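You operate a simulated robot arm through the tools that you are given. There is no shell and no other tool.

You run a simulated robot arm. Do the job below in one go: nothing can be reset, and whatever is moved stays where it is left.

Task
Set the controls near the top of the aisle bench. At the end: the belt gate knob is turned to locked; the shredder gate knob is turned to locked; the shredder gate is set to shut; the belt gate is set to shut; whatever was shut is shut again. Leave all else as you found it, and nothing knocked over.

The check looks at the end state, three seconds after you hand in, the way a careful person would. Anything else that was tipped, shoved, dropped, spilled or broken makes it a failure.

Robot
A 7-joint arm with a three-finger gripper, fixed in place. Base frame: the origin is on the floor under the middle of its stand, x ahead of it, y to its left, z up. Units: mm, degrees, N and s.
It reaches about 1342 mm from its shoulder. Its first joint turns from -166.0 to 166.0 degrees. Payload 2.69 kg.
Tool frame: the origin (TCP) lies between the finger pads and is the grasp point; the fingertips stand 30 mm ahead of it; z points along the fingers, y is the line along which they close. The gripper opens to 128 mm; its body begins 117 mm behind the TCP.
Orientation is told as [roll, pitch, yaw] about the base's x, y, z axes, in that order, counted from this pose: with the fingers straight down and closing along the base's y, the tool's x points along the base's -x, its y along +y and its z along -z.

Tools
- The arm moves only by the tool play_rows. Its argument "steps" is a list of rows, each a list of 6 numbers: the shift along the tool's x, y, z in mm, then the turn, a rotation vector about the tool's x, y, z in degrees. In form: [[tx, ty, tz, rx, ry, rz], ...]. A call has 1 to 20 rows; each row shifts and turns the commanded pose from where the row before left it, along the tool's axes as they then stand. "fingers" is the gripper command, from -1 (shut) to 1 (fully open), values between in proportion, set as the call begins (left out, the last holds). Rows are played at 5 a second. More than 50 mm and 8.6 degrees between two rows, or a gripper value outside its range, and nothing of the call is played. Where a pose cannot be reached the arm comes as near as it can. A force on the tool above 40 N (or 10 N above the force at the start of the call, whichever is more), or a blocked arm, ends the call early, and 0.2 s more pass. The fingers move at their own pace (about 127 mm/s each) and stop on an object; they squeeze with about 25 N. The grip force told is the motor's: it shows also when the fingers shut on nothing. Time passes only in rows, and 0.2 s behind the last, so rows that do not move let the fingers close. The reply holds the time, the measured pose of the TCP, the force on the tool along the base axes, the opening and the grip force, in the units named above and with some noise, with the torque about the TCP (base axes, N m) and any sound that the robot's microphone picked up, and new pictures: "show" is both (left out), scene, wrist or none.
- Cameras (640 x 400 px; columns grow to the right, rows downward): "scene" is fixed at [46.5, -644.8, 1488.4]; the picture's right is [0.25, -0.97, 0.00], its down [-0.53, -0.14, -0.84] and it looks along [0.81, 0.21, -0.54] (base axes); focal length 341 px, centre (320, 200). "wrist" rides on the gripper at [58, 54, -131] in the tool frame; the picture's right is [-0.68, 0.74, 0.00], its down [-0.62, -0.57, -0.55] and it looks along [-0.40, -0.37, 0.84] (tool axes); focal length 234 px, centre (320, 200). There is no depth. A picture from a camera that has moved, and an enlarged one, comes with that camera's place and axes in the base frame and with its lens. The place of the scene camera against the robot may be out by one fixed shift of up to 18 mm in any direction.
- move_column(by): moves the trunk up (or, below 0, down) by that many mm; the arm rides with it, the base frame stays. It gives what a move gives, with no picture.
- inspect(camera, box): a new picture of the part [left, top, right, bottom] of that camera's present view, enlarged. It takes no simulated time.
- hand_in(): hands the job in; it is judged then, once.

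Places have to be worked out from the pictures, the camera data and where the tool is seen. Open the gripper and draw the arm clear of the work before you hand the job in, unless the task says otherwise.

The tools are called after "Request:" as a command line: name --pt "numbers of a row" for each row, then --argument value for the rest, lists and objects as JSON in quotes. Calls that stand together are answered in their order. play_rows: Moves the arm, as the interface text tells. Its arguments: {"type":"object","properties":{"steps":{"type":"array"},"fingers":{"type":"number"},"show":{"type":"string","enum":["both","scene","wrist","none"]}},"required":["steps"]} The other tools are called the same way: move_column (by) moves the trunk up or down; inspect (camera, box) takes an enlarged picture of a part of a camera's view; hand_in () hands the job in.

At the start:

```text
time_s: 0.0
eef_pos: [512.7, -379.7, 1175.0]
orientation: [-0.1, 0.1, 0.0]
force: [0.2, -1.1, -0.3]
moment: [0.0, -0.03, -0.01]
finger_gap: 128.2
gripper_force: 0.2
trunk travel left (down, up): [-150.0, 200.0]
```

scene: 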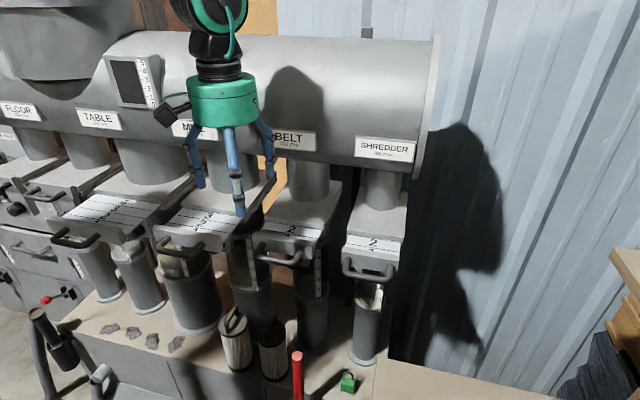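
wrist: 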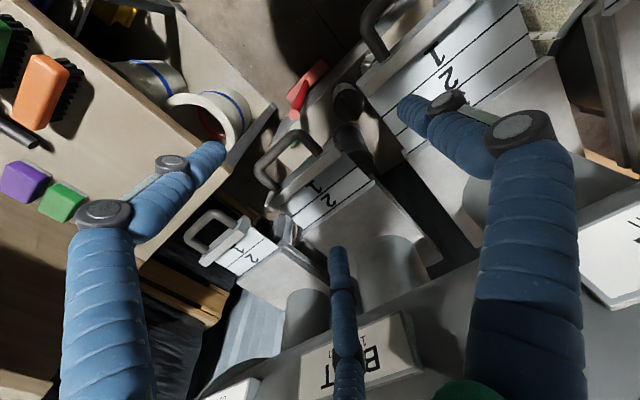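

I begin by looking closely at the scene: a duct manifold with sliding gates labelled belt and shredder. I enlarge those regions before moving.

Request:
inspect --camera "scene" --box '[320, 120, 440, 300]'

Request:
inspect --camera "scene" --box '[220, 120, 350, 320]'

Request:
inspect --camera "wrist" --box '[180, 120, 460, 300]'

Request:
inspect --camera "scene" --box '[0, 120, 220, 340]'

```text
2.22 times, centred on (380, 210) of scene
camera zoom: at [46.5, -644.8, 1488.4], right [0.25, -0.97, 0.0], down [-0.53, -0.14, -0.84], along [0.81, 0.21, -0.54], focal length 757 px, centre (187, 178)
```

zoom: 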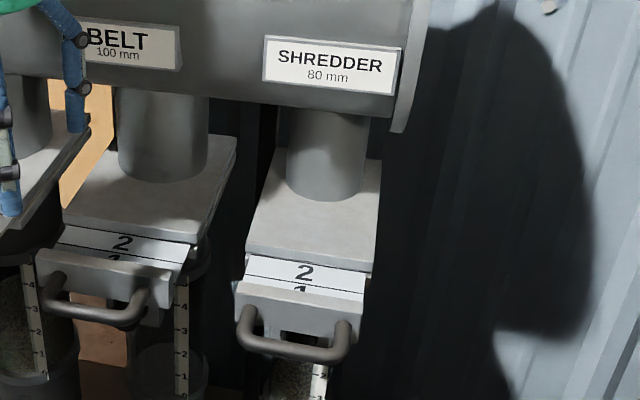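

```text
2.00 times, centred on (285, 220) of scene
camera zoom: at [46.5, -644.8, 1488.4], right [0.25, -0.97, 0.0], down [-0.53, -0.14, -0.84], along [0.81, 0.21, -0.54], focal length 682 px, centre (390, 160)
```

zoom: 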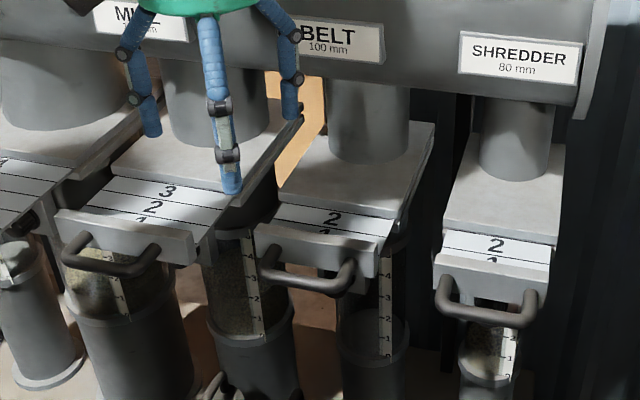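

```text
2.22 times, centred on (320, 210) of wrist
camera zoom: at [453.6, -325.3, 1306.7], right [0.68, 0.74, 0.0], down [0.62, -0.57, 0.55], along [0.4, -0.37, -0.84], focal length 520 px, centre (320, 178)
```

zoom: 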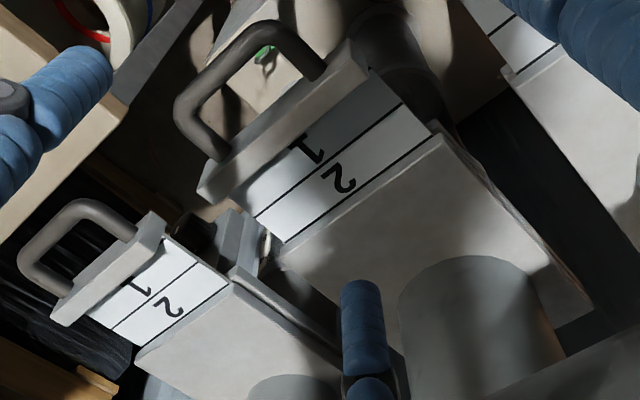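

```text
1.82 times, centred on (110, 230) of scene
camera zoom: at [46.5, -644.8, 1488.4], right [0.25, -0.97, 0.0], down [-0.53, -0.14, -0.84], along [0.81, 0.21, -0.54], focal length 620 px, centre (702, 146)
```

zoom: 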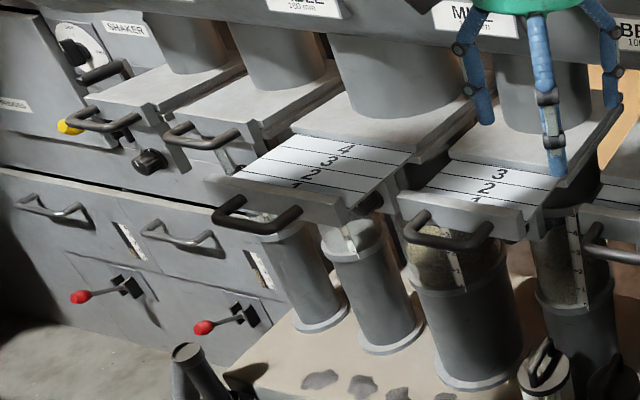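

The belt and shredder gates are pulled out toward the robot and their handles sit near x≈508, z≈1030. I need to find the lock knobs, so I enlarge spots next to the gates.

Request:
inspect --camera "wrist" --box '[180, 180, 300, 280]'

Request:
inspect --camera "wrist" --box '[260, 50, 420, 170]'

Request:
inspect --camera "scene" --box '[230, 220, 330, 290]'

Request:
inspect --camera "scene" --box '[325, 190, 425, 290]'

Request:
inspect --camera "scene" --box '[0, 150, 110, 260]'

```text
4.00 times, centred on (240, 230) of wrist
camera zoom: at [453.6, -325.3, 1306.7], right [0.68, 0.74, 0.0], down [0.62, -0.57, 0.55], along [0.4, -0.37, -0.84], focal length 937 px, centre (640, 80)
```

zoom: 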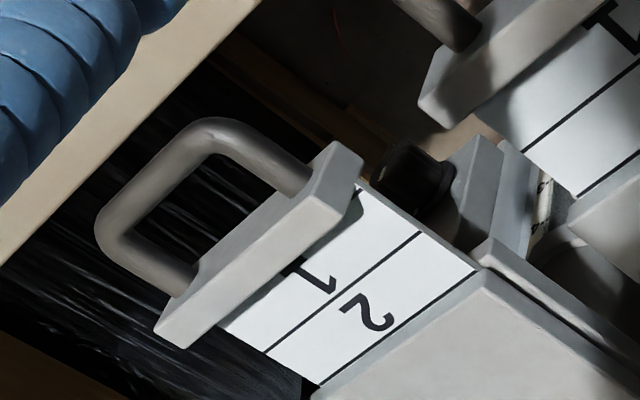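

```text
3.33 times, centred on (340, 110) of wrist
camera zoom: at [453.6, -325.3, 1306.7], right [0.68, 0.74, 0.0], down [0.62, -0.57, 0.55], along [0.4, -0.37, -0.84], focal length 781 px, centre (253, 500)
```

zoom: 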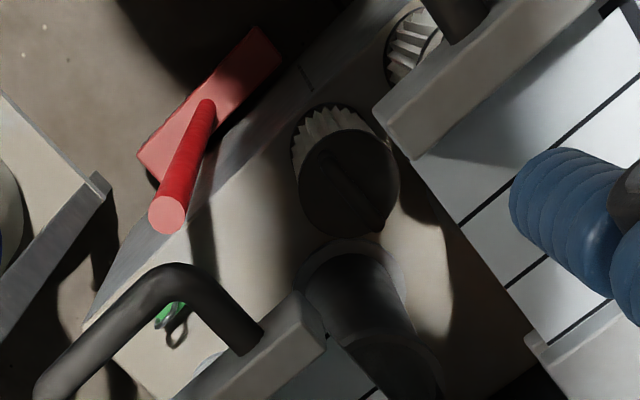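

```text
5.71 times, centred on (280, 255) of scene
camera zoom: at [46.5, -644.8, 1488.4], right [0.25, -0.97, 0.0], down [-0.53, -0.14, -0.84], along [0.81, 0.21, -0.54], focal length 1948 px, centre (549, -114)
```

zoom: 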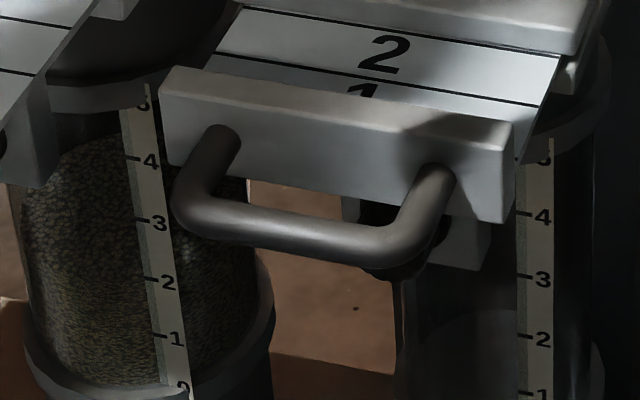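

```text
4.00 times, centred on (375, 240) of scene
camera zoom: at [46.5, -644.8, 1488.4], right [0.25, -0.97, 0.0], down [-0.53, -0.14, -0.84], along [0.81, 0.21, -0.54], focal length 1363 px, centre (100, 40)
```

zoom: 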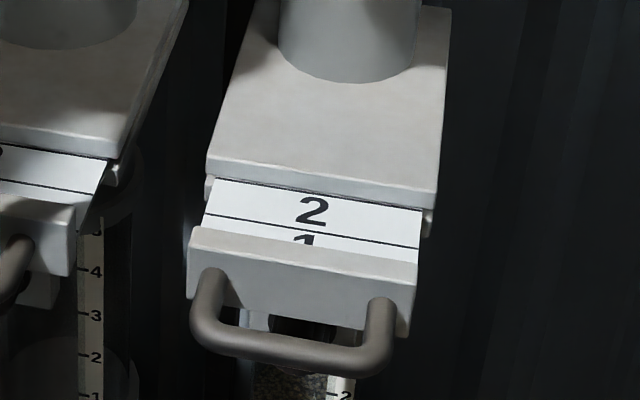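

```text
3.64 times, centred on (55, 205) of scene
camera zoom: at [46.5, -644.8, 1488.4], right [0.25, -0.97, 0.0], down [-0.53, -0.14, -0.84], along [0.81, 0.21, -0.54], focal length 1239 px, centre (1284, 182)
```

zoom: 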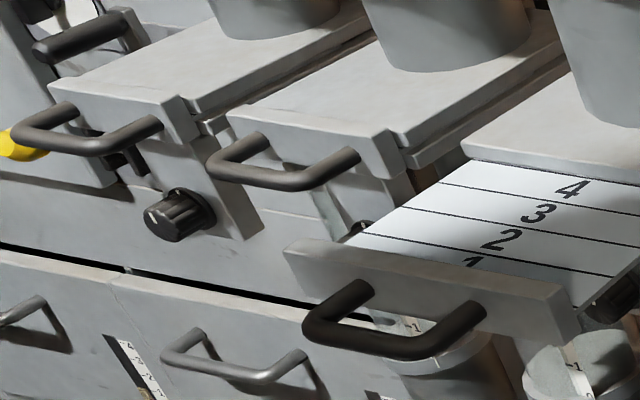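

Each gate has a black knob on a bracket below its slide, facing the robot (-x). I back away and tip the fingers forward (+x) so that the wrist camera looks at the knobs from below and in front.

Request:
play_rows --pt "40 0 0 0 0 0" --pt "40 0 0 0 0 0" --pt "40 0 0 0 0 0" --pt "0 0 0 0 -8 0" --pt "0 0 0 0 -8 0" --pt "0 0 0 0 -8 0" --pt "0 0 0 0 -8 0" --pt "0 0 0 0 -8 0"

```text
time_s: 1.8
eef_pos: [393.9, -379.4, 1175.7]
orientation: [-0.1, -40.1, -0.1]
force: [0.5, 0.3, 0.1]
moment: [-0.02, 0.0, -0.01]
finger_gap: 127.9
gripper_force: 0.1
trunk travel left (down, up): [-150.0, 200.0]
camera wrist: at [263.2, -325.7, 1238.8], right [0.52, 0.74, 0.43], down [0.12, -0.56, 0.82], along [0.85, -0.37, -0.38], focal length 234 px, centre (320, 200)
```

scene: 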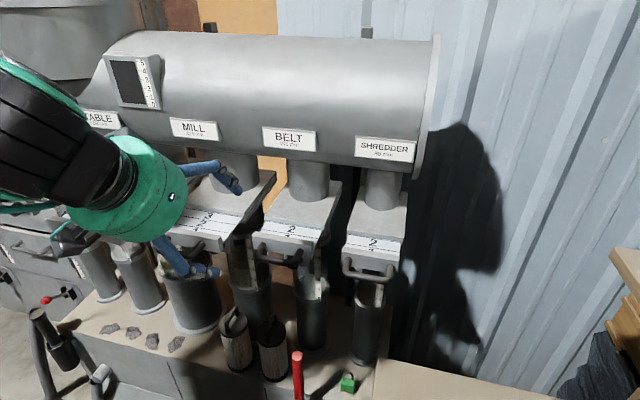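
wrist: 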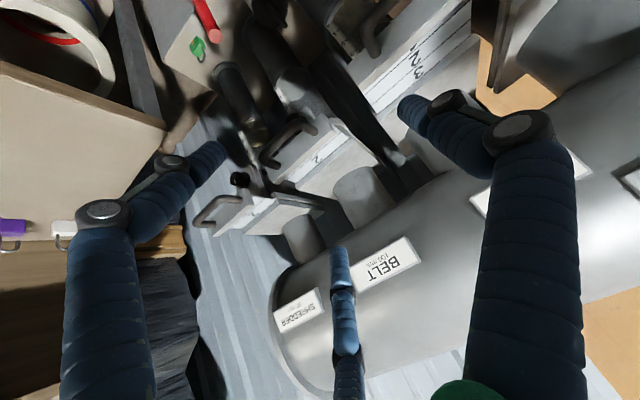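

Tilt is going well and the area is clear. I finish the tilt to fingers-forward.

Request:
play_rows --pt "0 0 0 0 -8.3 0" --pt "0 0 0 0 -8.3 0" --pt "0 0 0 0 -8.3 0" --pt "0 0 0 0 -8.3 0" --pt "0 0 0 0 -8.3 0" --pt "0 0 0 0 -8.4 0" --pt "0 0 0 0 0 0"

```text
time_s: 3.4
eef_pos: [397.4, -372.9, 1153.6]
orientation: [77.3, -87.3, -76.6]
force: [0.1, 0.4, 0.5]
moment: [0.04, -0.03, -0.04]
finger_gap: 127.9
gripper_force: 0.0
trunk travel left (down, up): [-150.0, 200.0]
camera wrist: at [264.1, -318.7, 1100.5], right [0.0, 0.71, 0.71], down [-0.53, -0.6, 0.6], along [0.85, -0.38, 0.38], focal length 234 px, centre (320, 200)
```

scene: 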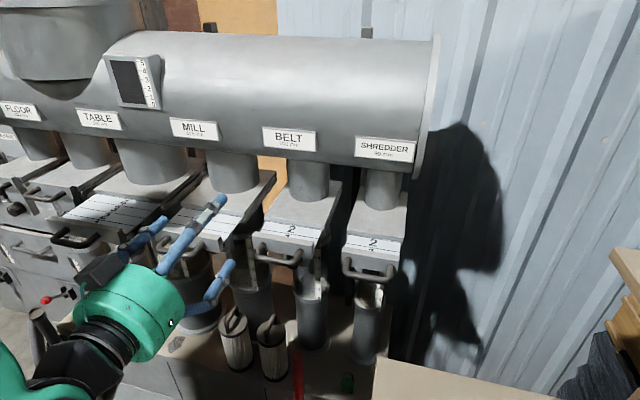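
wrist: 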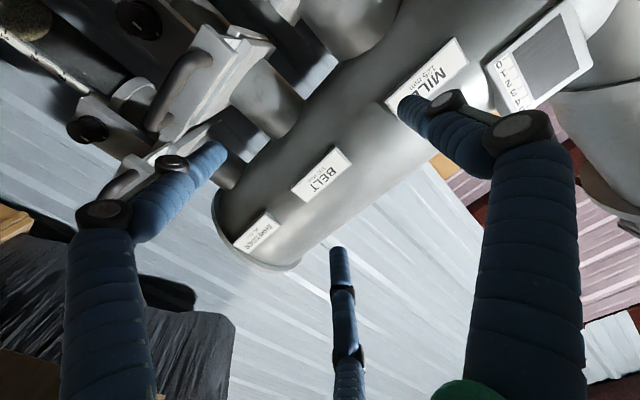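

Fingers now point forward; knobs are visible at the upper left of the wrist picture (which is upside-down). I enlarge them and let the arm settle.

Request:
inspect --camera "wrist" --box '[0, 0, 250, 220]'

Request:
play_rows --pt "0 0 0 0 0 0" --pt "0 0 0 0 0 0" --show "none"

```text
1.82 times, centred on (125, 110) of wrist
camera zoom: at [264.1, -318.7, 1100.5], right [0.0, 0.71, 0.71], down [-0.53, -0.6, 0.6], along [0.85, -0.38, 0.38], focal length 426 px, centre (674, 364)
```

zoom: 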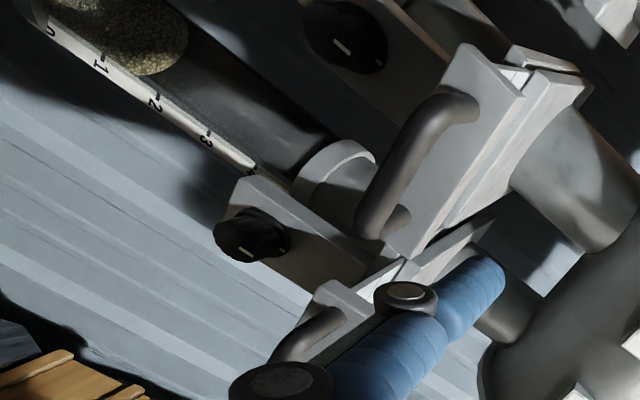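

```text
time_s: 4.0
eef_pos: [393.8, -373.7, 1150.7]
orientation: [76.2, -87.0, -75.6]
force: [0.4, 0.5, 0.1]
moment: [0.0, -0.01, -0.02]
finger_gap: 128.0
gripper_force: 0.0
trunk travel left (down, up): [-150.0, 200.0]
```

The arm stopped about 25 mm short in z here, probably a cramped configuration, so I lower the tool and shift it right (-y) toward the belt/shredder gates while staying back from the handles.

Request:
play_rows --pt "40 -20 0 0 0 0" --pt "40 -30 0 0 0 0" --pt "40 -40 0 0 0 0" --pt "40 -40 0 0 0 0" --pt "0 0 0 0 0 0"

```text
refused: row 3 steps farther than a row can; nothing moved
```

A row was too long; I split it into smaller rows.

Request:
play_rows --pt "35 -25 0 0 0 0" --pt "35 -25 0 0 0 0" --pt "35 -30 0 0 0 0" --pt "35 -30 0 0 0 0" --pt "20 -20 0 0 0 0" --pt "0 0 0 0 0 0"

```text
time_s: 5.4
eef_pos: [391.9, -511.3, 1014.8]
orientation: [16.3, -90.0, -16.3]
force: [-0.4, -1.2, 0.0]
moment: [-0.01, -0.01, 0.06]
finger_gap: 128.2
gripper_force: 0.0
trunk travel left (down, up): [-150.0, 200.0]
camera wrist: at [260.2, -457.0, 956.8], right [0.0, 0.74, 0.68], down [-0.55, -0.57, 0.62], along [0.84, -0.37, 0.4], focal length 234 px, centre (320, 200)
```

scene: 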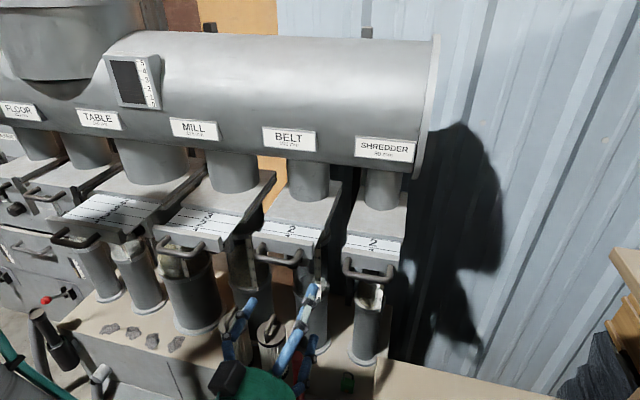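
wrist: 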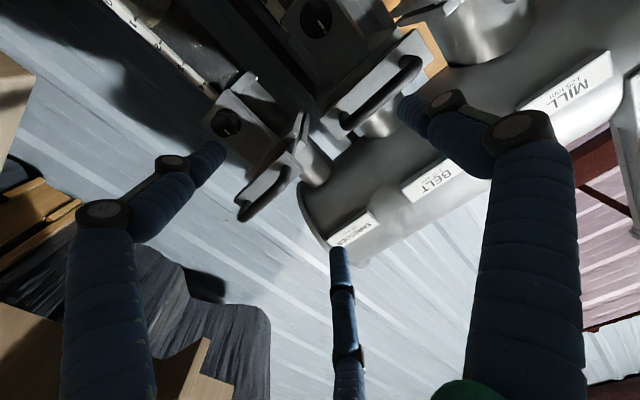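

The pose is now accurate. I enlarge both knobs to see their pointer positions and any lock markings.

Request:
inspect --camera "wrist" --box '[260, 0, 440, 112]'

Request:
inspect --camera "wrist" --box '[180, 60, 330, 230]'

Request:
inspect --camera "wrist" --box '[195, 95, 260, 145]'

Request:
inspect --camera "wrist" --box '[280, 0, 350, 44]'

```text
3.56 times, centred on (350, 56) of wrist
camera zoom: at [260.2, -457.0, 956.8], right [0.0, 0.74, 0.68], down [-0.55, -0.57, 0.62], along [0.84, -0.37, 0.4], focal length 833 px, centre (213, 712)
```

zoom: 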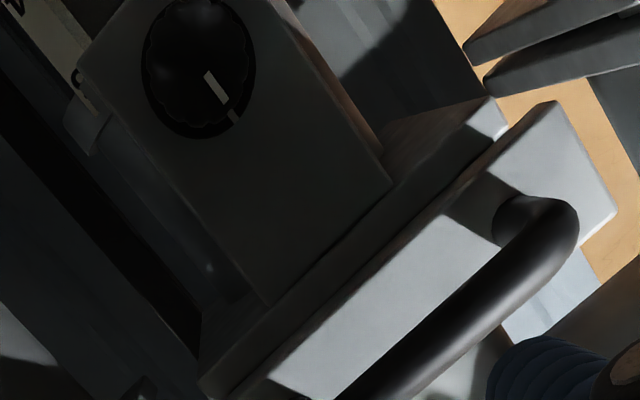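

```text
2.35 times, centred on (255, 145) of wrist
camera zoom: at [260.2, -457.0, 956.8], right [0.0, 0.74, 0.68], down [-0.55, -0.57, 0.62], along [0.84, -0.37, 0.4], focal length 551 px, centre (473, 329)
```

zoom: 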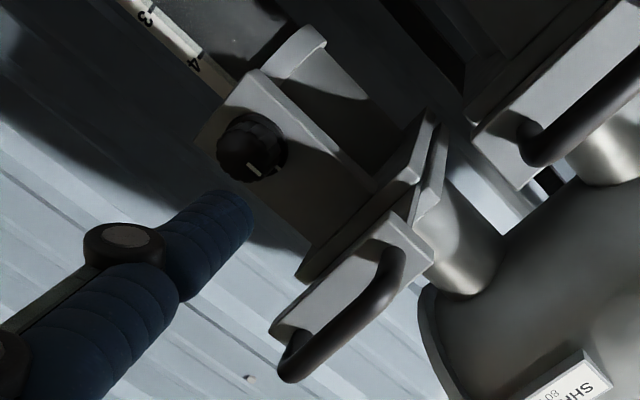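

```text
8.00 times, centred on (228, 120) of wrist
camera zoom: at [260.2, -457.0, 956.8], right [0.0, 0.74, 0.68], down [-0.55, -0.57, 0.62], along [0.84, -0.37, 0.4], focal length 1873 px, centre (1060, 840)
```

zoom: 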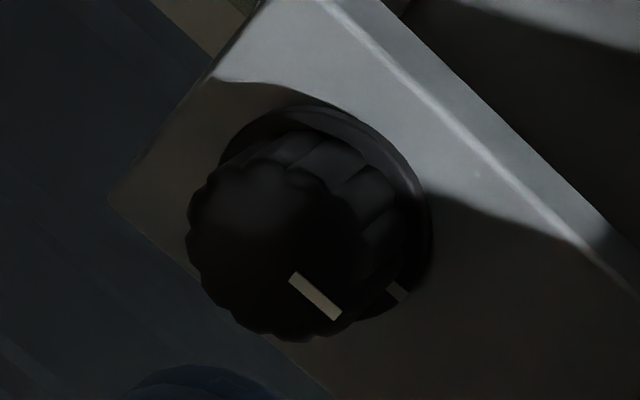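

```text
9.09 times, centred on (315, 22) of wrist
camera zoom: at [260.2, -457.0, 956.8], right [0.0, 0.74, 0.68], down [-0.55, -0.57, 0.62], along [0.84, -0.37, 0.4], focal length 2129 px, centre (366, 1818)
```

zoom: 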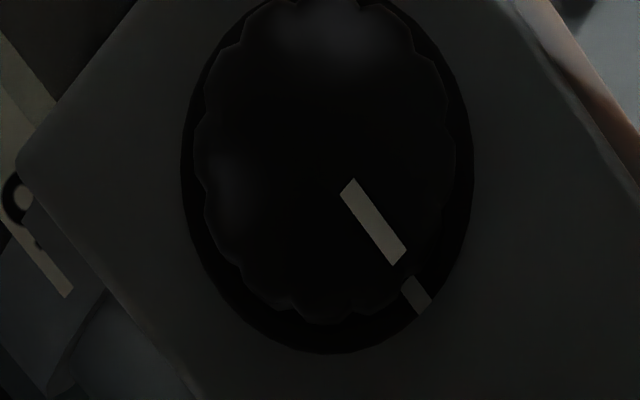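

Both knobs point straight up at an index tick, which may be the unlocked position. The shut gates on the left (Shaker/Floor) may show what "locked" looks like, so I enlarge those knobs from the scene camera.

Request:
inspect --camera "scene" --box '[0, 190, 40, 230]'

Request:
inspect --camera "scene" --box '[40, 195, 140, 260]'

Request:
inspect --camera "scene" --box '[150, 200, 260, 280]'

Request:
inspect --camera "scene" --box '[0, 100, 60, 160]'

Request:
inspect --camera "scene" --box '[245, 230, 335, 290]'

Request:
inspect --camera "scene" --box '[100, 40, 180, 110]'

```text
10.00 times, centred on (20, 210) of scene
camera zoom: at [46.5, -644.8, 1488.4], right [0.25, -0.97, 0.0], down [-0.53, -0.14, -0.84], along [0.81, 0.21, -0.54], focal length 3408 px, centre (3320, 100)
```

zoom: 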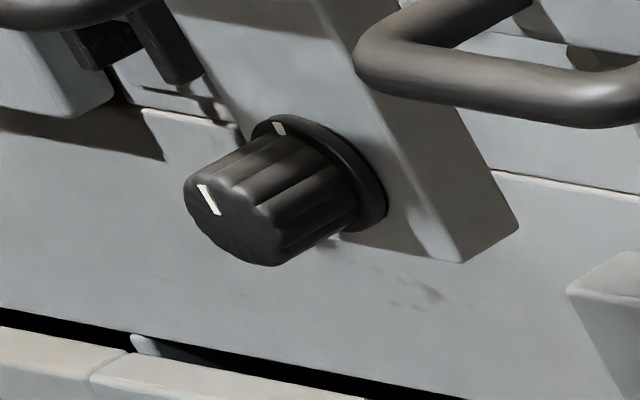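

```text
6.15 times, centred on (90, 228) of scene
camera zoom: at [46.5, -644.8, 1488.4], right [0.25, -0.97, 0.0], down [-0.53, -0.14, -0.84], along [0.81, 0.21, -0.54], focal length 2097 px, centre (1735, 31)
```

zoom: 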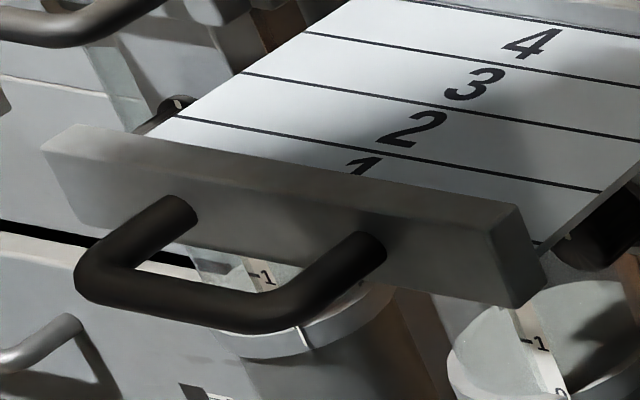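

```text
5.00 times, centred on (205, 240) of scene
camera zoom: at [46.5, -644.8, 1488.4], right [0.25, -0.97, 0.0], down [-0.53, -0.14, -0.84], along [0.81, 0.21, -0.54], focal length 1704 px, centre (895, 0)
```

zoom: 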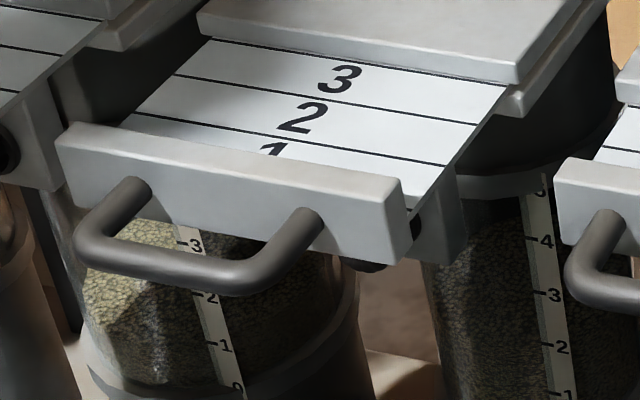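

```text
6.67 times, centred on (30, 130) of scene
camera zoom: at [46.5, -644.8, 1488.4], right [0.25, -0.97, 0.0], down [-0.53, -0.14, -0.84], along [0.81, 0.21, -0.54], focal length 2272 px, centre (2253, 667)
```

zoom: 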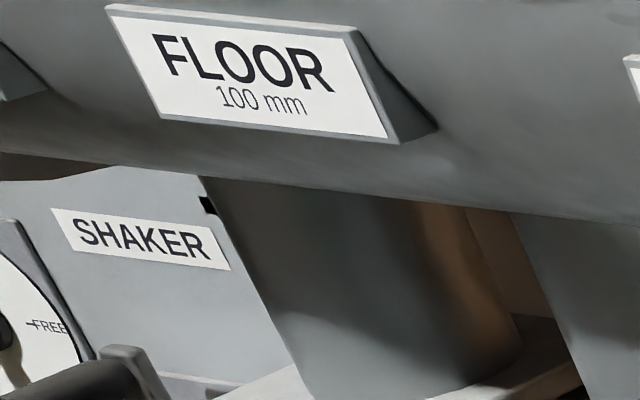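

```text
6.67 times, centred on (290, 260) of scene
camera zoom: at [46.5, -644.8, 1488.4], right [0.25, -0.97, 0.0], down [-0.53, -0.14, -0.84], along [0.81, 0.21, -0.54], focal length 2272 px, centre (520, -200)
```

zoom: 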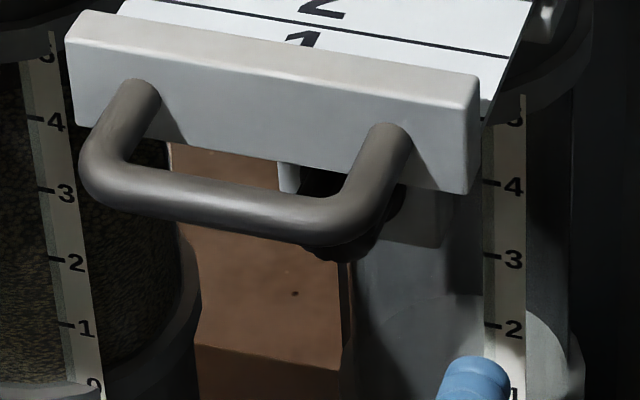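

```text
5.71 times, centred on (140, 75) of scene
camera zoom: at [46.5, -644.8, 1488.4], right [0.25, -0.97, 0.0], down [-0.53, -0.14, -0.84], along [0.81, 0.21, -0.54], focal length 1948 px, centre (1349, 914)
```

zoom: 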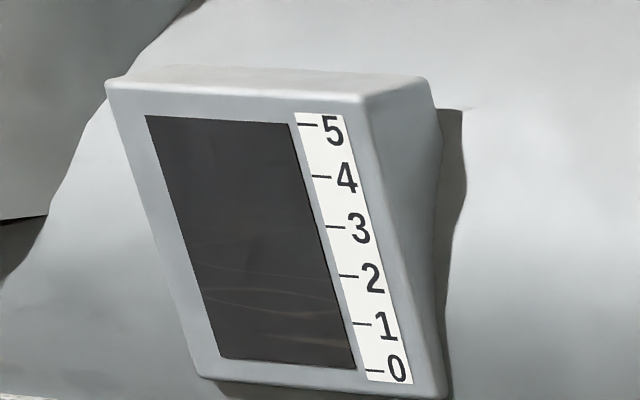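

The SHAKER panel has a dial with "FREE" written on it; that could tell me the lock convention. I zoom on it and on the other gate knobs.

Request:
inspect --camera "scene" --box '[0, 125, 50, 175]'

Request:
inspect --camera "scene" --box '[0, 140, 20, 160]'

Request:
inspect --camera "scene" --box '[0, 170, 60, 215]'

Request:
inspect --camera "scene" --box '[120, 220, 160, 260]'

```text
8.00 times, centred on (25, 150) of scene
camera zoom: at [46.5, -644.8, 1488.4], right [0.25, -0.97, 0.0], down [-0.53, -0.14, -0.84], along [0.81, 0.21, -0.54], focal length 2727 px, centre (2680, 600)
```

zoom: 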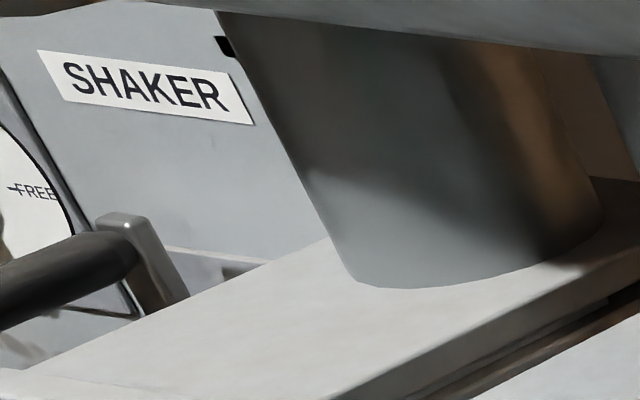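

```text
16.00 times, centred on (10, 150) of scene
camera zoom: at [46.5, -644.8, 1488.4], right [0.25, -0.97, 0.0], down [-0.53, -0.14, -0.84], along [0.81, 0.21, -0.54], focal length 5453 px, centre (5280, 1000)
```

zoom: 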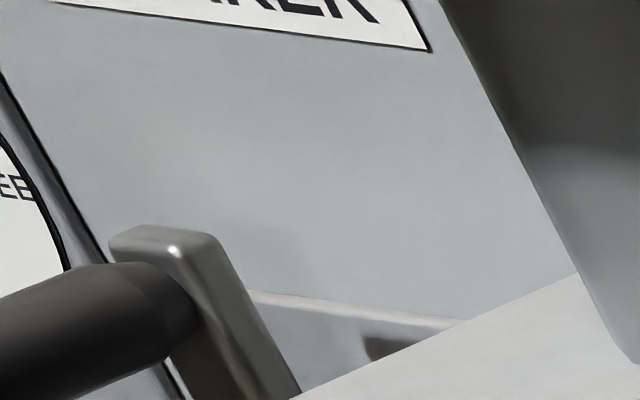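

```text
8.89 times, centred on (30, 192) of scene
camera zoom: at [46.5, -644.8, 1488.4], right [0.25, -0.97, 0.0], down [-0.53, -0.14, -0.84], along [0.81, 0.21, -0.54], focal length 3030 px, centre (2898, 267)
```

zoom: 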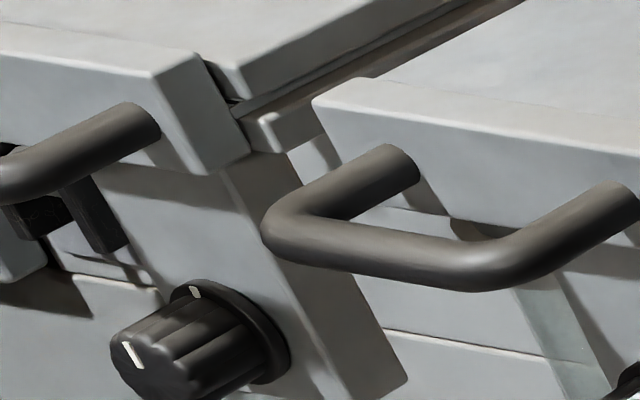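

```text
10.00 times, centred on (140, 240) of scene
camera zoom: at [46.5, -644.8, 1488.4], right [0.25, -0.97, 0.0], down [-0.53, -0.14, -0.84], along [0.81, 0.21, -0.54], focal length 3408 px, centre (2120, -200)
```

zoom: 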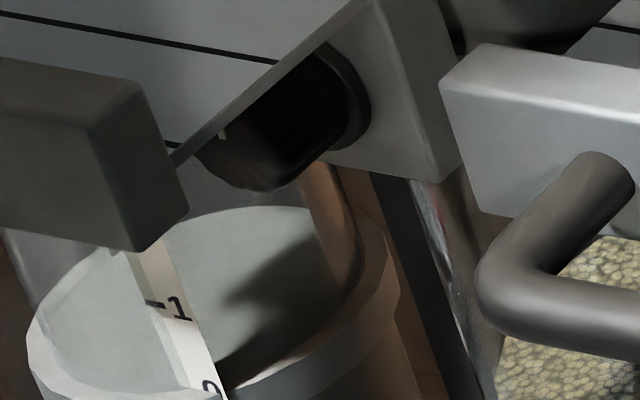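

The knob faces triangulate to about belt (594, -441, 933) and shredder (609, -629, 928), roughly 100 mm below and behind the handles. I lower the tool to z≈900 and move the camera closer to the belt knob to look for lock markings.

Request:
play_rows --pt "40 10 0 0 0 0" --pt "40 20 0 0 0 0" --pt "35 25 0 0 0 0" --pt "0 45 0 0 0 0" --pt "0 5 35 0 0 0" --pt "0 0 35 0 0 0" --pt "0 0 30 0 0 0" --pt "0 0 0 0 0 0"

```text
time_s: 7.2
eef_pos: [491.6, -404.3, 899.6]
orientation: [11.2, -89.9, -11.3]
force: [0.6, -0.3, 0.1]
moment: [0.0, -0.03, 0.01]
finger_gap: 128.2
gripper_force: 0.2
trunk travel left (down, up): [-150.0, 200.0]
camera wrist: at [359.0, -350.3, 842.9], right [0.0, 0.74, 0.68], down [-0.55, -0.57, 0.62], along [0.84, -0.37, 0.4], focal length 234 px, centre (320, 200)
```

scene: 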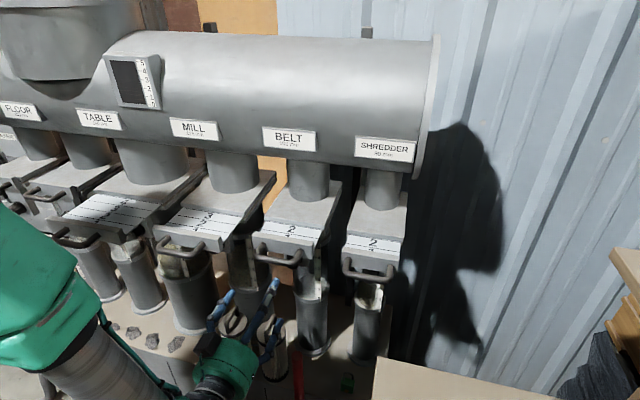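
wrist: 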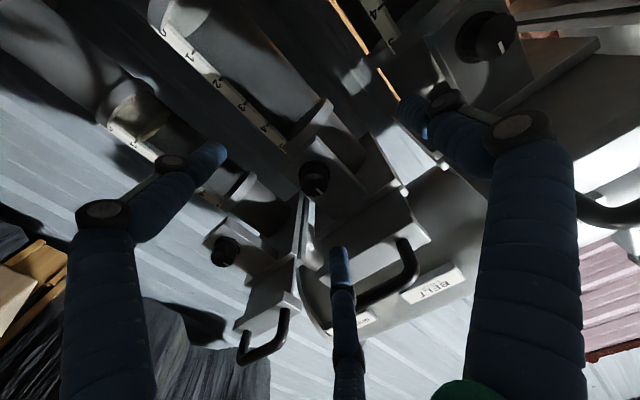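

The wrist view now shows the shredder knob (225,250), belt knob (314,178) and the mill knob (480,38). I enlarge each to compare pointer positions.

Request:
inspect --camera "wrist" --box '[290, 150, 340, 210]'

Request:
inspect --camera "wrist" --box '[450, 0, 530, 70]'

Request:
inspect --camera "wrist" --box '[200, 220, 260, 280]'

Request:
inspect --camera "wrist" --box '[190, 90, 450, 370]'

```text
6.67 times, centred on (315, 180) of wrist
camera zoom: at [359.0, -350.3, 842.9], right [0.0, 0.74, 0.68], down [-0.55, -0.57, 0.62], along [0.84, -0.37, 0.4], focal length 1561 px, centre (353, 333)
```

zoom: 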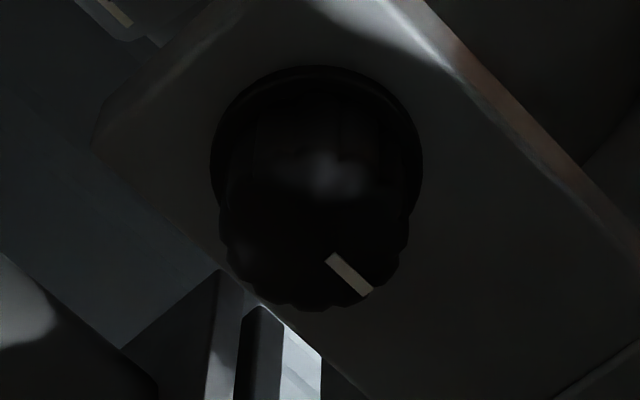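

```text
5.71 times, centred on (490, 35) of wrist
camera zoom: at [359.0, -350.3, 842.9], right [0.0, 0.74, 0.68], down [-0.55, -0.57, 0.62], along [0.84, -0.37, 0.4], focal length 1338 px, centre (-651, 1143)
```

zoom: 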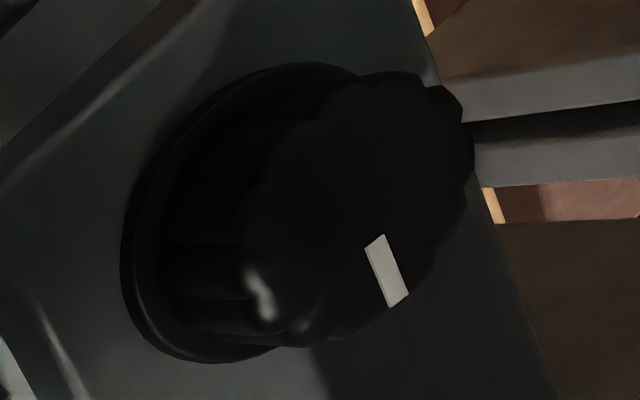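

```text
6.67 times, centred on (230, 250) of wrist
camera zoom: at [359.0, -350.3, 842.9], right [0.0, 0.74, 0.68], down [-0.55, -0.57, 0.62], along [0.84, -0.37, 0.4], focal length 1561 px, centre (920, -133)
```

zoom: 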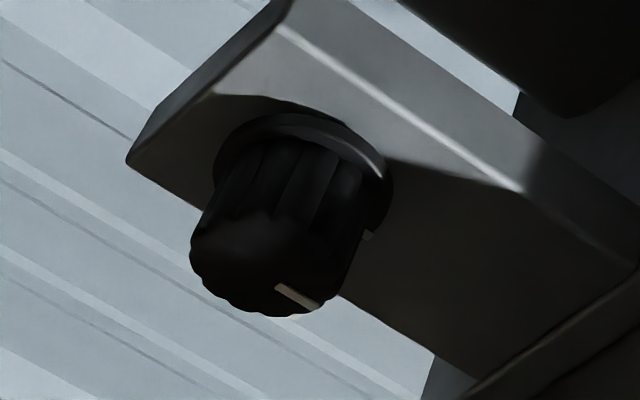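

```text
1.43 times, centred on (320, 230) of wrist
camera zoom: at [359.0, -350.3, 842.9], right [0.0, 0.74, 0.68], down [-0.55, -0.57, 0.62], along [0.84, -0.37, 0.4], focal length 334 px, centre (320, 157)
```

zoom: 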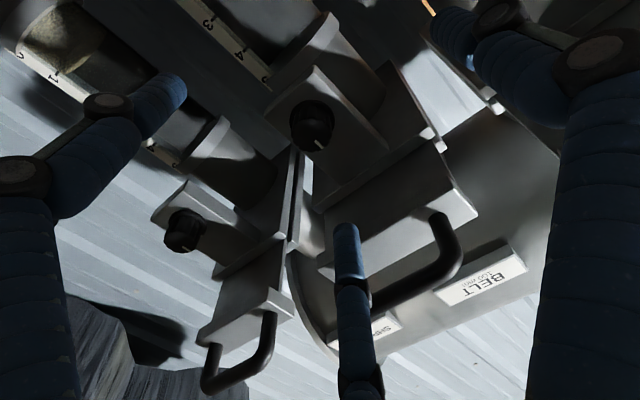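

All knobs, including those on gates I must not touch, point up at the tick, so "up" looks like the common free position. I test this by pushing the belt gate first: back off, shut the fingers, and line up with the belt handle at y≈-441, z≈1030.

Request:
play_rows --pt "0 0 -45 0 0 0" --pt "0 0 -45 0 0 0" --pt "-40 -15 0 0 0 0" --pt "-45 -15 0 0 0 0" --pt "-45 -7 0 0 0 0" --pt "0 0 25 0 0 0" --pt "0 0 0 0 0 0" --fingers -1

```text
time_s: 8.8
eef_pos: [427.9, -440.3, 1030.1]
orientation: [2.4, -90.0, -2.5]
force: [0.7, 0.4, -0.4]
moment: [0.0, 0.0, -0.02]
finger_gap: 2.0
gripper_force: 25.5
trunk travel left (down, up): [-150.0, 200.0]
camera wrist: at [295.6, -386.1, 972.6], right [0.0, 0.74, 0.68], down [-0.55, -0.57, 0.62], along [0.84, -0.37, 0.4], focal length 234 px, centre (320, 200)
```

scene: 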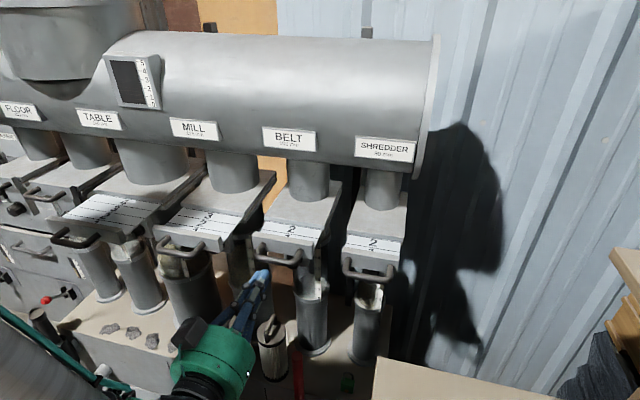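
wrist: 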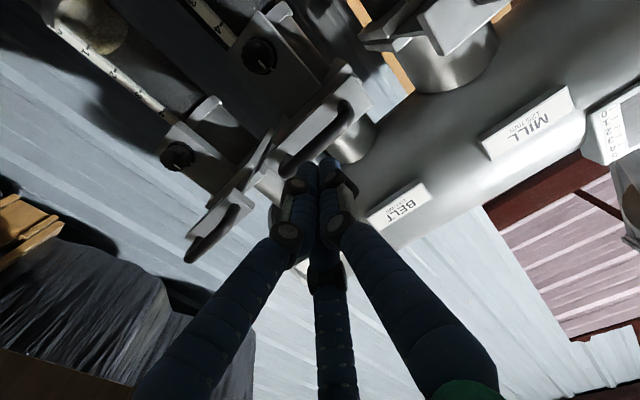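

The fist is at (458,-440,1030) at the tips. I enlarge the wrist view to check how the fingertips line up with the belt handle bar.

Request:
inspect --camera "wrist" --box '[230, 50, 390, 210]'

Request:
inspect --camera "scene" --box '[230, 210, 330, 290]'

```text
2.50 times, centred on (310, 130) of wrist
camera zoom: at [295.6, -386.1, 972.6], right [0.0, 0.74, 0.68], down [-0.55, -0.57, 0.62], along [0.84, -0.37, 0.4], focal length 585 px, centre (345, 375)
```

zoom: 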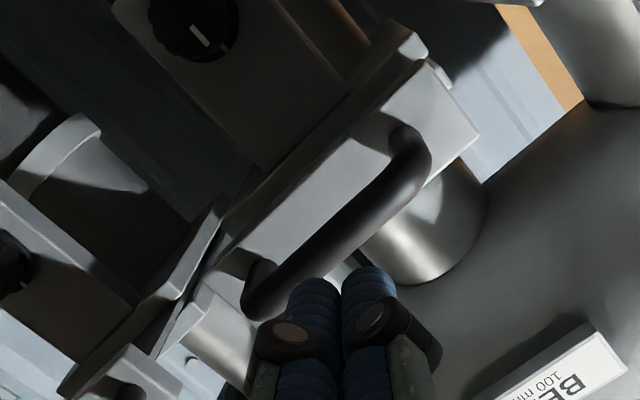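

```text
5.00 times, centred on (280, 250) of scene
camera zoom: at [46.5, -644.8, 1488.4], right [0.25, -0.97, 0.0], down [-0.53, -0.14, -0.84], along [0.81, 0.21, -0.54], focal length 1704 px, centre (520, -50)
```

zoom: 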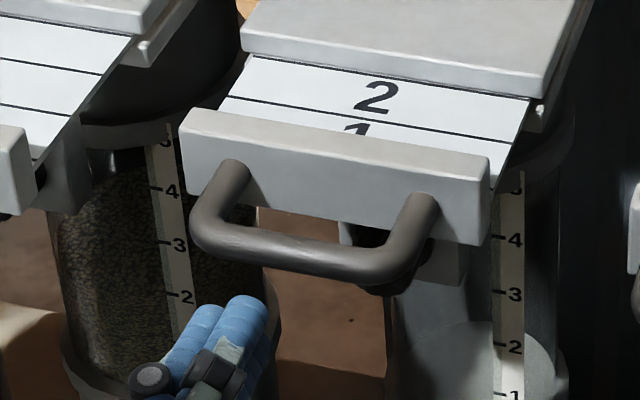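

The bar centre comes out near (500, -440, 1024). I drop 6 mm and push forward in small steps, watching the force.

Request:
play_rows --pt "6 0 5 0 0 0" --pt "0 0 8 0 0 0" --pt "0 0 8 0 0 0" --pt "0 0 6 0 0 0" --pt "0 0 5 0 0 0" --pt "0 0 5 0 0 0" --pt "0 0 5 0 0 0" --pt "0 0 5 0 0 0" --pt "0 0 5 0 0 0"

```text
time_s: 10.8
eef_pos: [479.2, -442.2, 1023.2]
orientation: [4.1, -89.8, -4.0]
force: [-0.4, 1.1, -0.5]
moment: [-0.01, 0.0, 0.02]
finger_gap: 2.3
gripper_force: 24.7
trunk travel left (down, up): [-150.0, 200.0]
camera wrist: at [347.7, -388.1, 966.4], right [0.0, 0.74, 0.68], down [-0.55, -0.57, 0.62], along [0.84, -0.37, 0.4], focal length 234 px, centre (320, 200)
```

scene: 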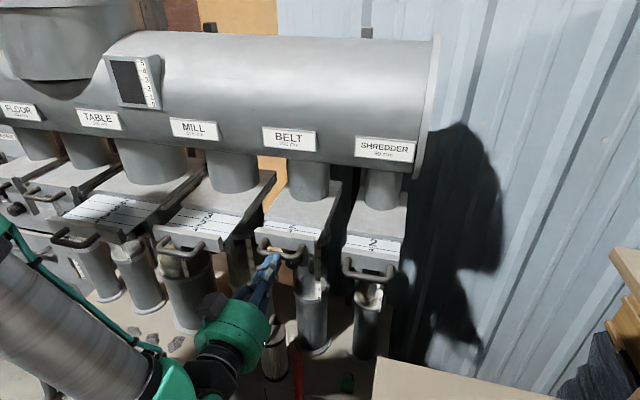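
wrist: 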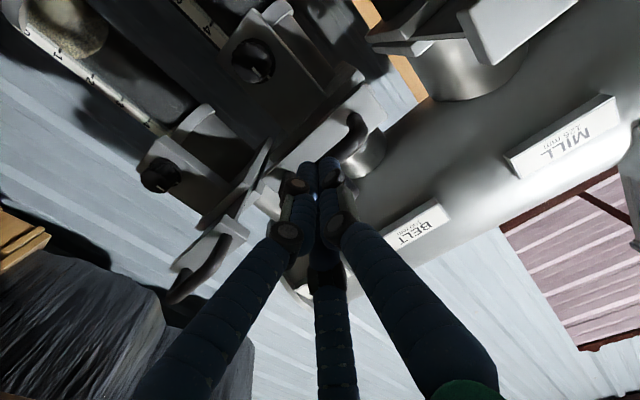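

No force yet; I check whether the gate moved or the fist is just touching.

Request:
inspect --camera "scene" --box '[230, 210, 330, 290]'

Request:
inspect --camera "wrist" --box '[220, 80, 400, 220]'

```text
5.00 times, centred on (280, 250) of scene
camera zoom: at [46.5, -644.8, 1488.4], right [0.25, -0.97, 0.0], down [-0.53, -0.14, -0.84], along [0.81, 0.21, -0.54], focal length 1704 px, centre (520, -50)
```

zoom: 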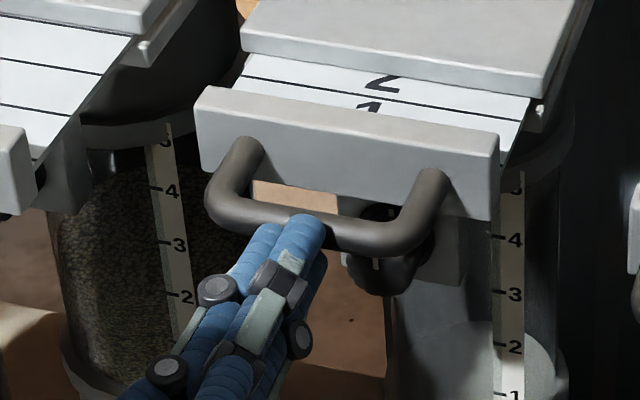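

```text
2.86 times, centred on (310, 150) of wrist
camera zoom: at [347.7, -388.1, 966.4], right [0.0, 0.74, 0.68], down [-0.55, -0.57, 0.62], along [0.84, -0.37, 0.4], focal length 669 px, centre (349, 343)
```

zoom: 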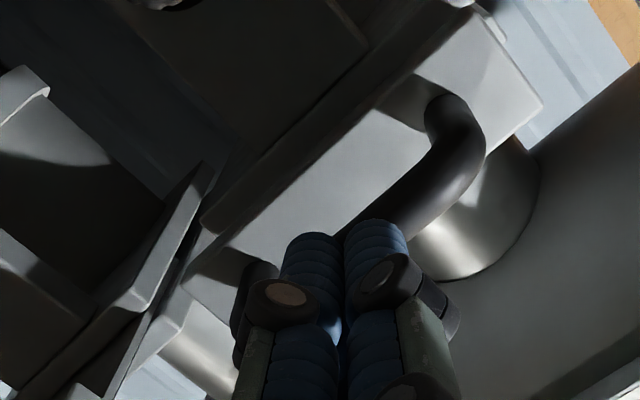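

The belt gate slid freely with the bar seated on the fist, so "pointer up" is the free state. I keep pushing until it stops.

Request:
play_rows --pt "0 0 5 0 0 0" --pt "0 0 5 0 0 0" --pt "0 0 5 0 0 0" --pt "0 0 5 0 0 0" --pt "0 0 5 0 0 0" --pt "0 0 5 0 0 0" --pt "0 0 5 0 0 0" --show "scene"

Request:
inspect --camera "scene" --box '[230, 190, 330, 270]'

```text
time_s: 12.4
eef_pos: [515.9, -441.7, 1023.7]
orientation: [-12.0, -89.9, 12.0]
force: [-2.6, 0.6, 0.1]
moment: [-0.01, 0.07, 0.12]
finger_gap: 2.2
gripper_force: 25.3
trunk travel left (down, up): [-150.0, 200.0]
```

scene: 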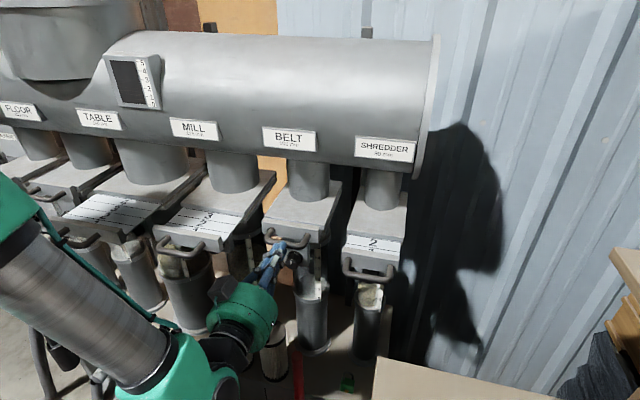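

```text
5.00 times, centred on (280, 230) of scene
camera zoom: at [46.5, -644.8, 1488.4], right [0.25, -0.97, 0.0], down [-0.53, -0.14, -0.84], along [0.81, 0.21, -0.54], focal length 1704 px, centre (520, 50)
```

zoom: 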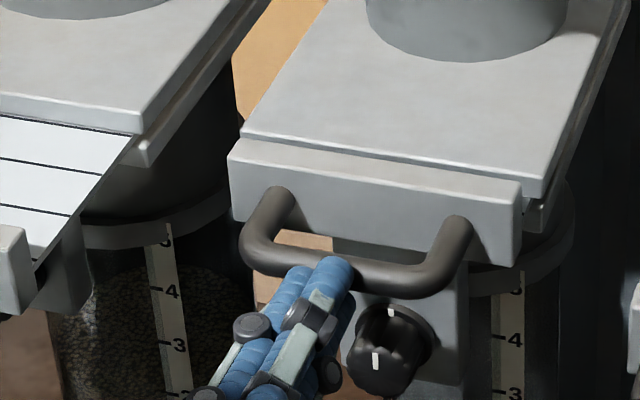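

The belt gate's face plate is almost against the housing. I push on in 2 mm rows until it bottoms out.

Request:
play_rows --pt "0 0 2 0 0 0" --pt "0 0 2 0 0 0" --pt "0 0 2 0 0 0" --pt "0 0 2 0 0 0" --pt "0 0 2 0 0 0" --show "scene"

Request:
inspect --camera "scene" --box '[230, 190, 330, 270]'

```text
time_s: 13.6
eef_pos: [523.8, -441.5, 1023.4]
orientation: [5.6, -90.0, -5.6]
force: [-6.0, -0.5, 0.0]
moment: [-0.09, 0.0, 0.05]
finger_gap: 2.2
gripper_force: 24.6
trunk travel left (down, up): [-150.0, 200.0]
```

scene: 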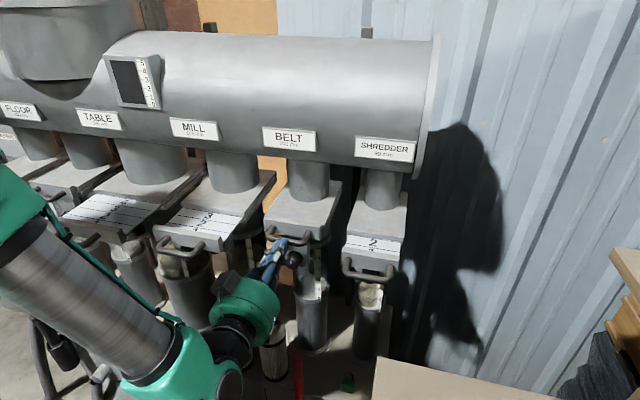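

```text
5.00 times, centred on (280, 230) of scene
camera zoom: at [46.5, -644.8, 1488.4], right [0.25, -0.97, 0.0], down [-0.53, -0.14, -0.84], along [0.81, 0.21, -0.54], focal length 1704 px, centre (520, 50)
```

zoom: 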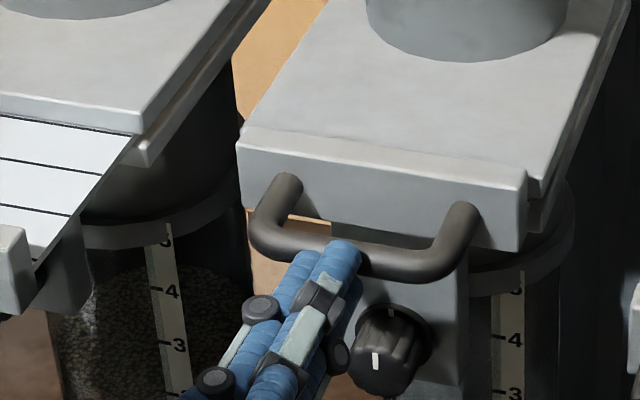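

The plate is now against the housing with 6 N. A few more mm confirm it's at its stop.

Request:
play_rows --pt "0 0 1.5 0 0 0" --pt "0 0 1.5 0 0 0" --pt "0 0 1.5 0 0 0" --pt "0 0 1.5 0 0 0" --pt "0 0 0 0 0 0" --show "scene"

Request:
inspect --camera "scene" --box '[230, 190, 330, 270]'

```text
time_s: 14.3
eef_pos: [524.1, -440.7, 1024.0]
orientation: [85.0, -90.0, -85.1]
force: [-27.2, 3.4, 6.4]
moment: [-0.05, -0.17, 0.55]
finger_gap: 2.2
gripper_force: 24.9
trunk travel left (down, up): [-150.0, 200.0]
stopped in row 3: the force on the tool passed its limit at 44 N (the readings are from after the stop); the commanded pose is now the measured one
```

scene: 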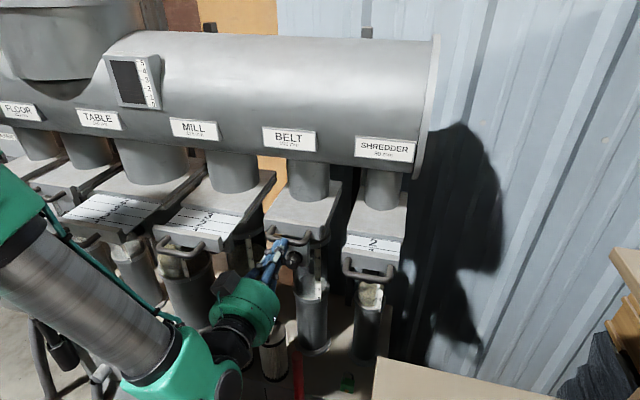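

```text
5.00 times, centred on (280, 230) of scene
camera zoom: at [46.5, -644.8, 1488.4], right [0.25, -0.97, 0.0], down [-0.53, -0.14, -0.84], along [0.81, 0.21, -0.54], focal length 1704 px, centre (520, 50)
```

zoom: 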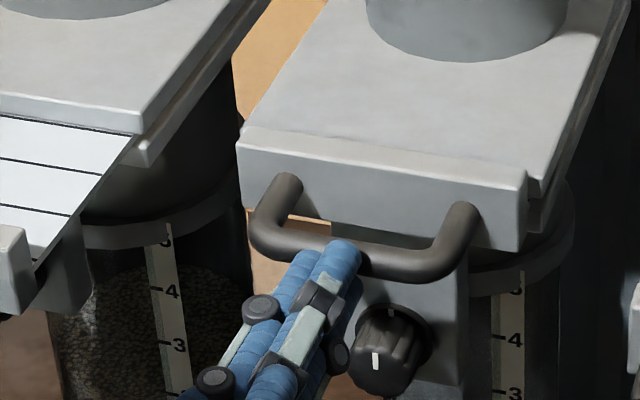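

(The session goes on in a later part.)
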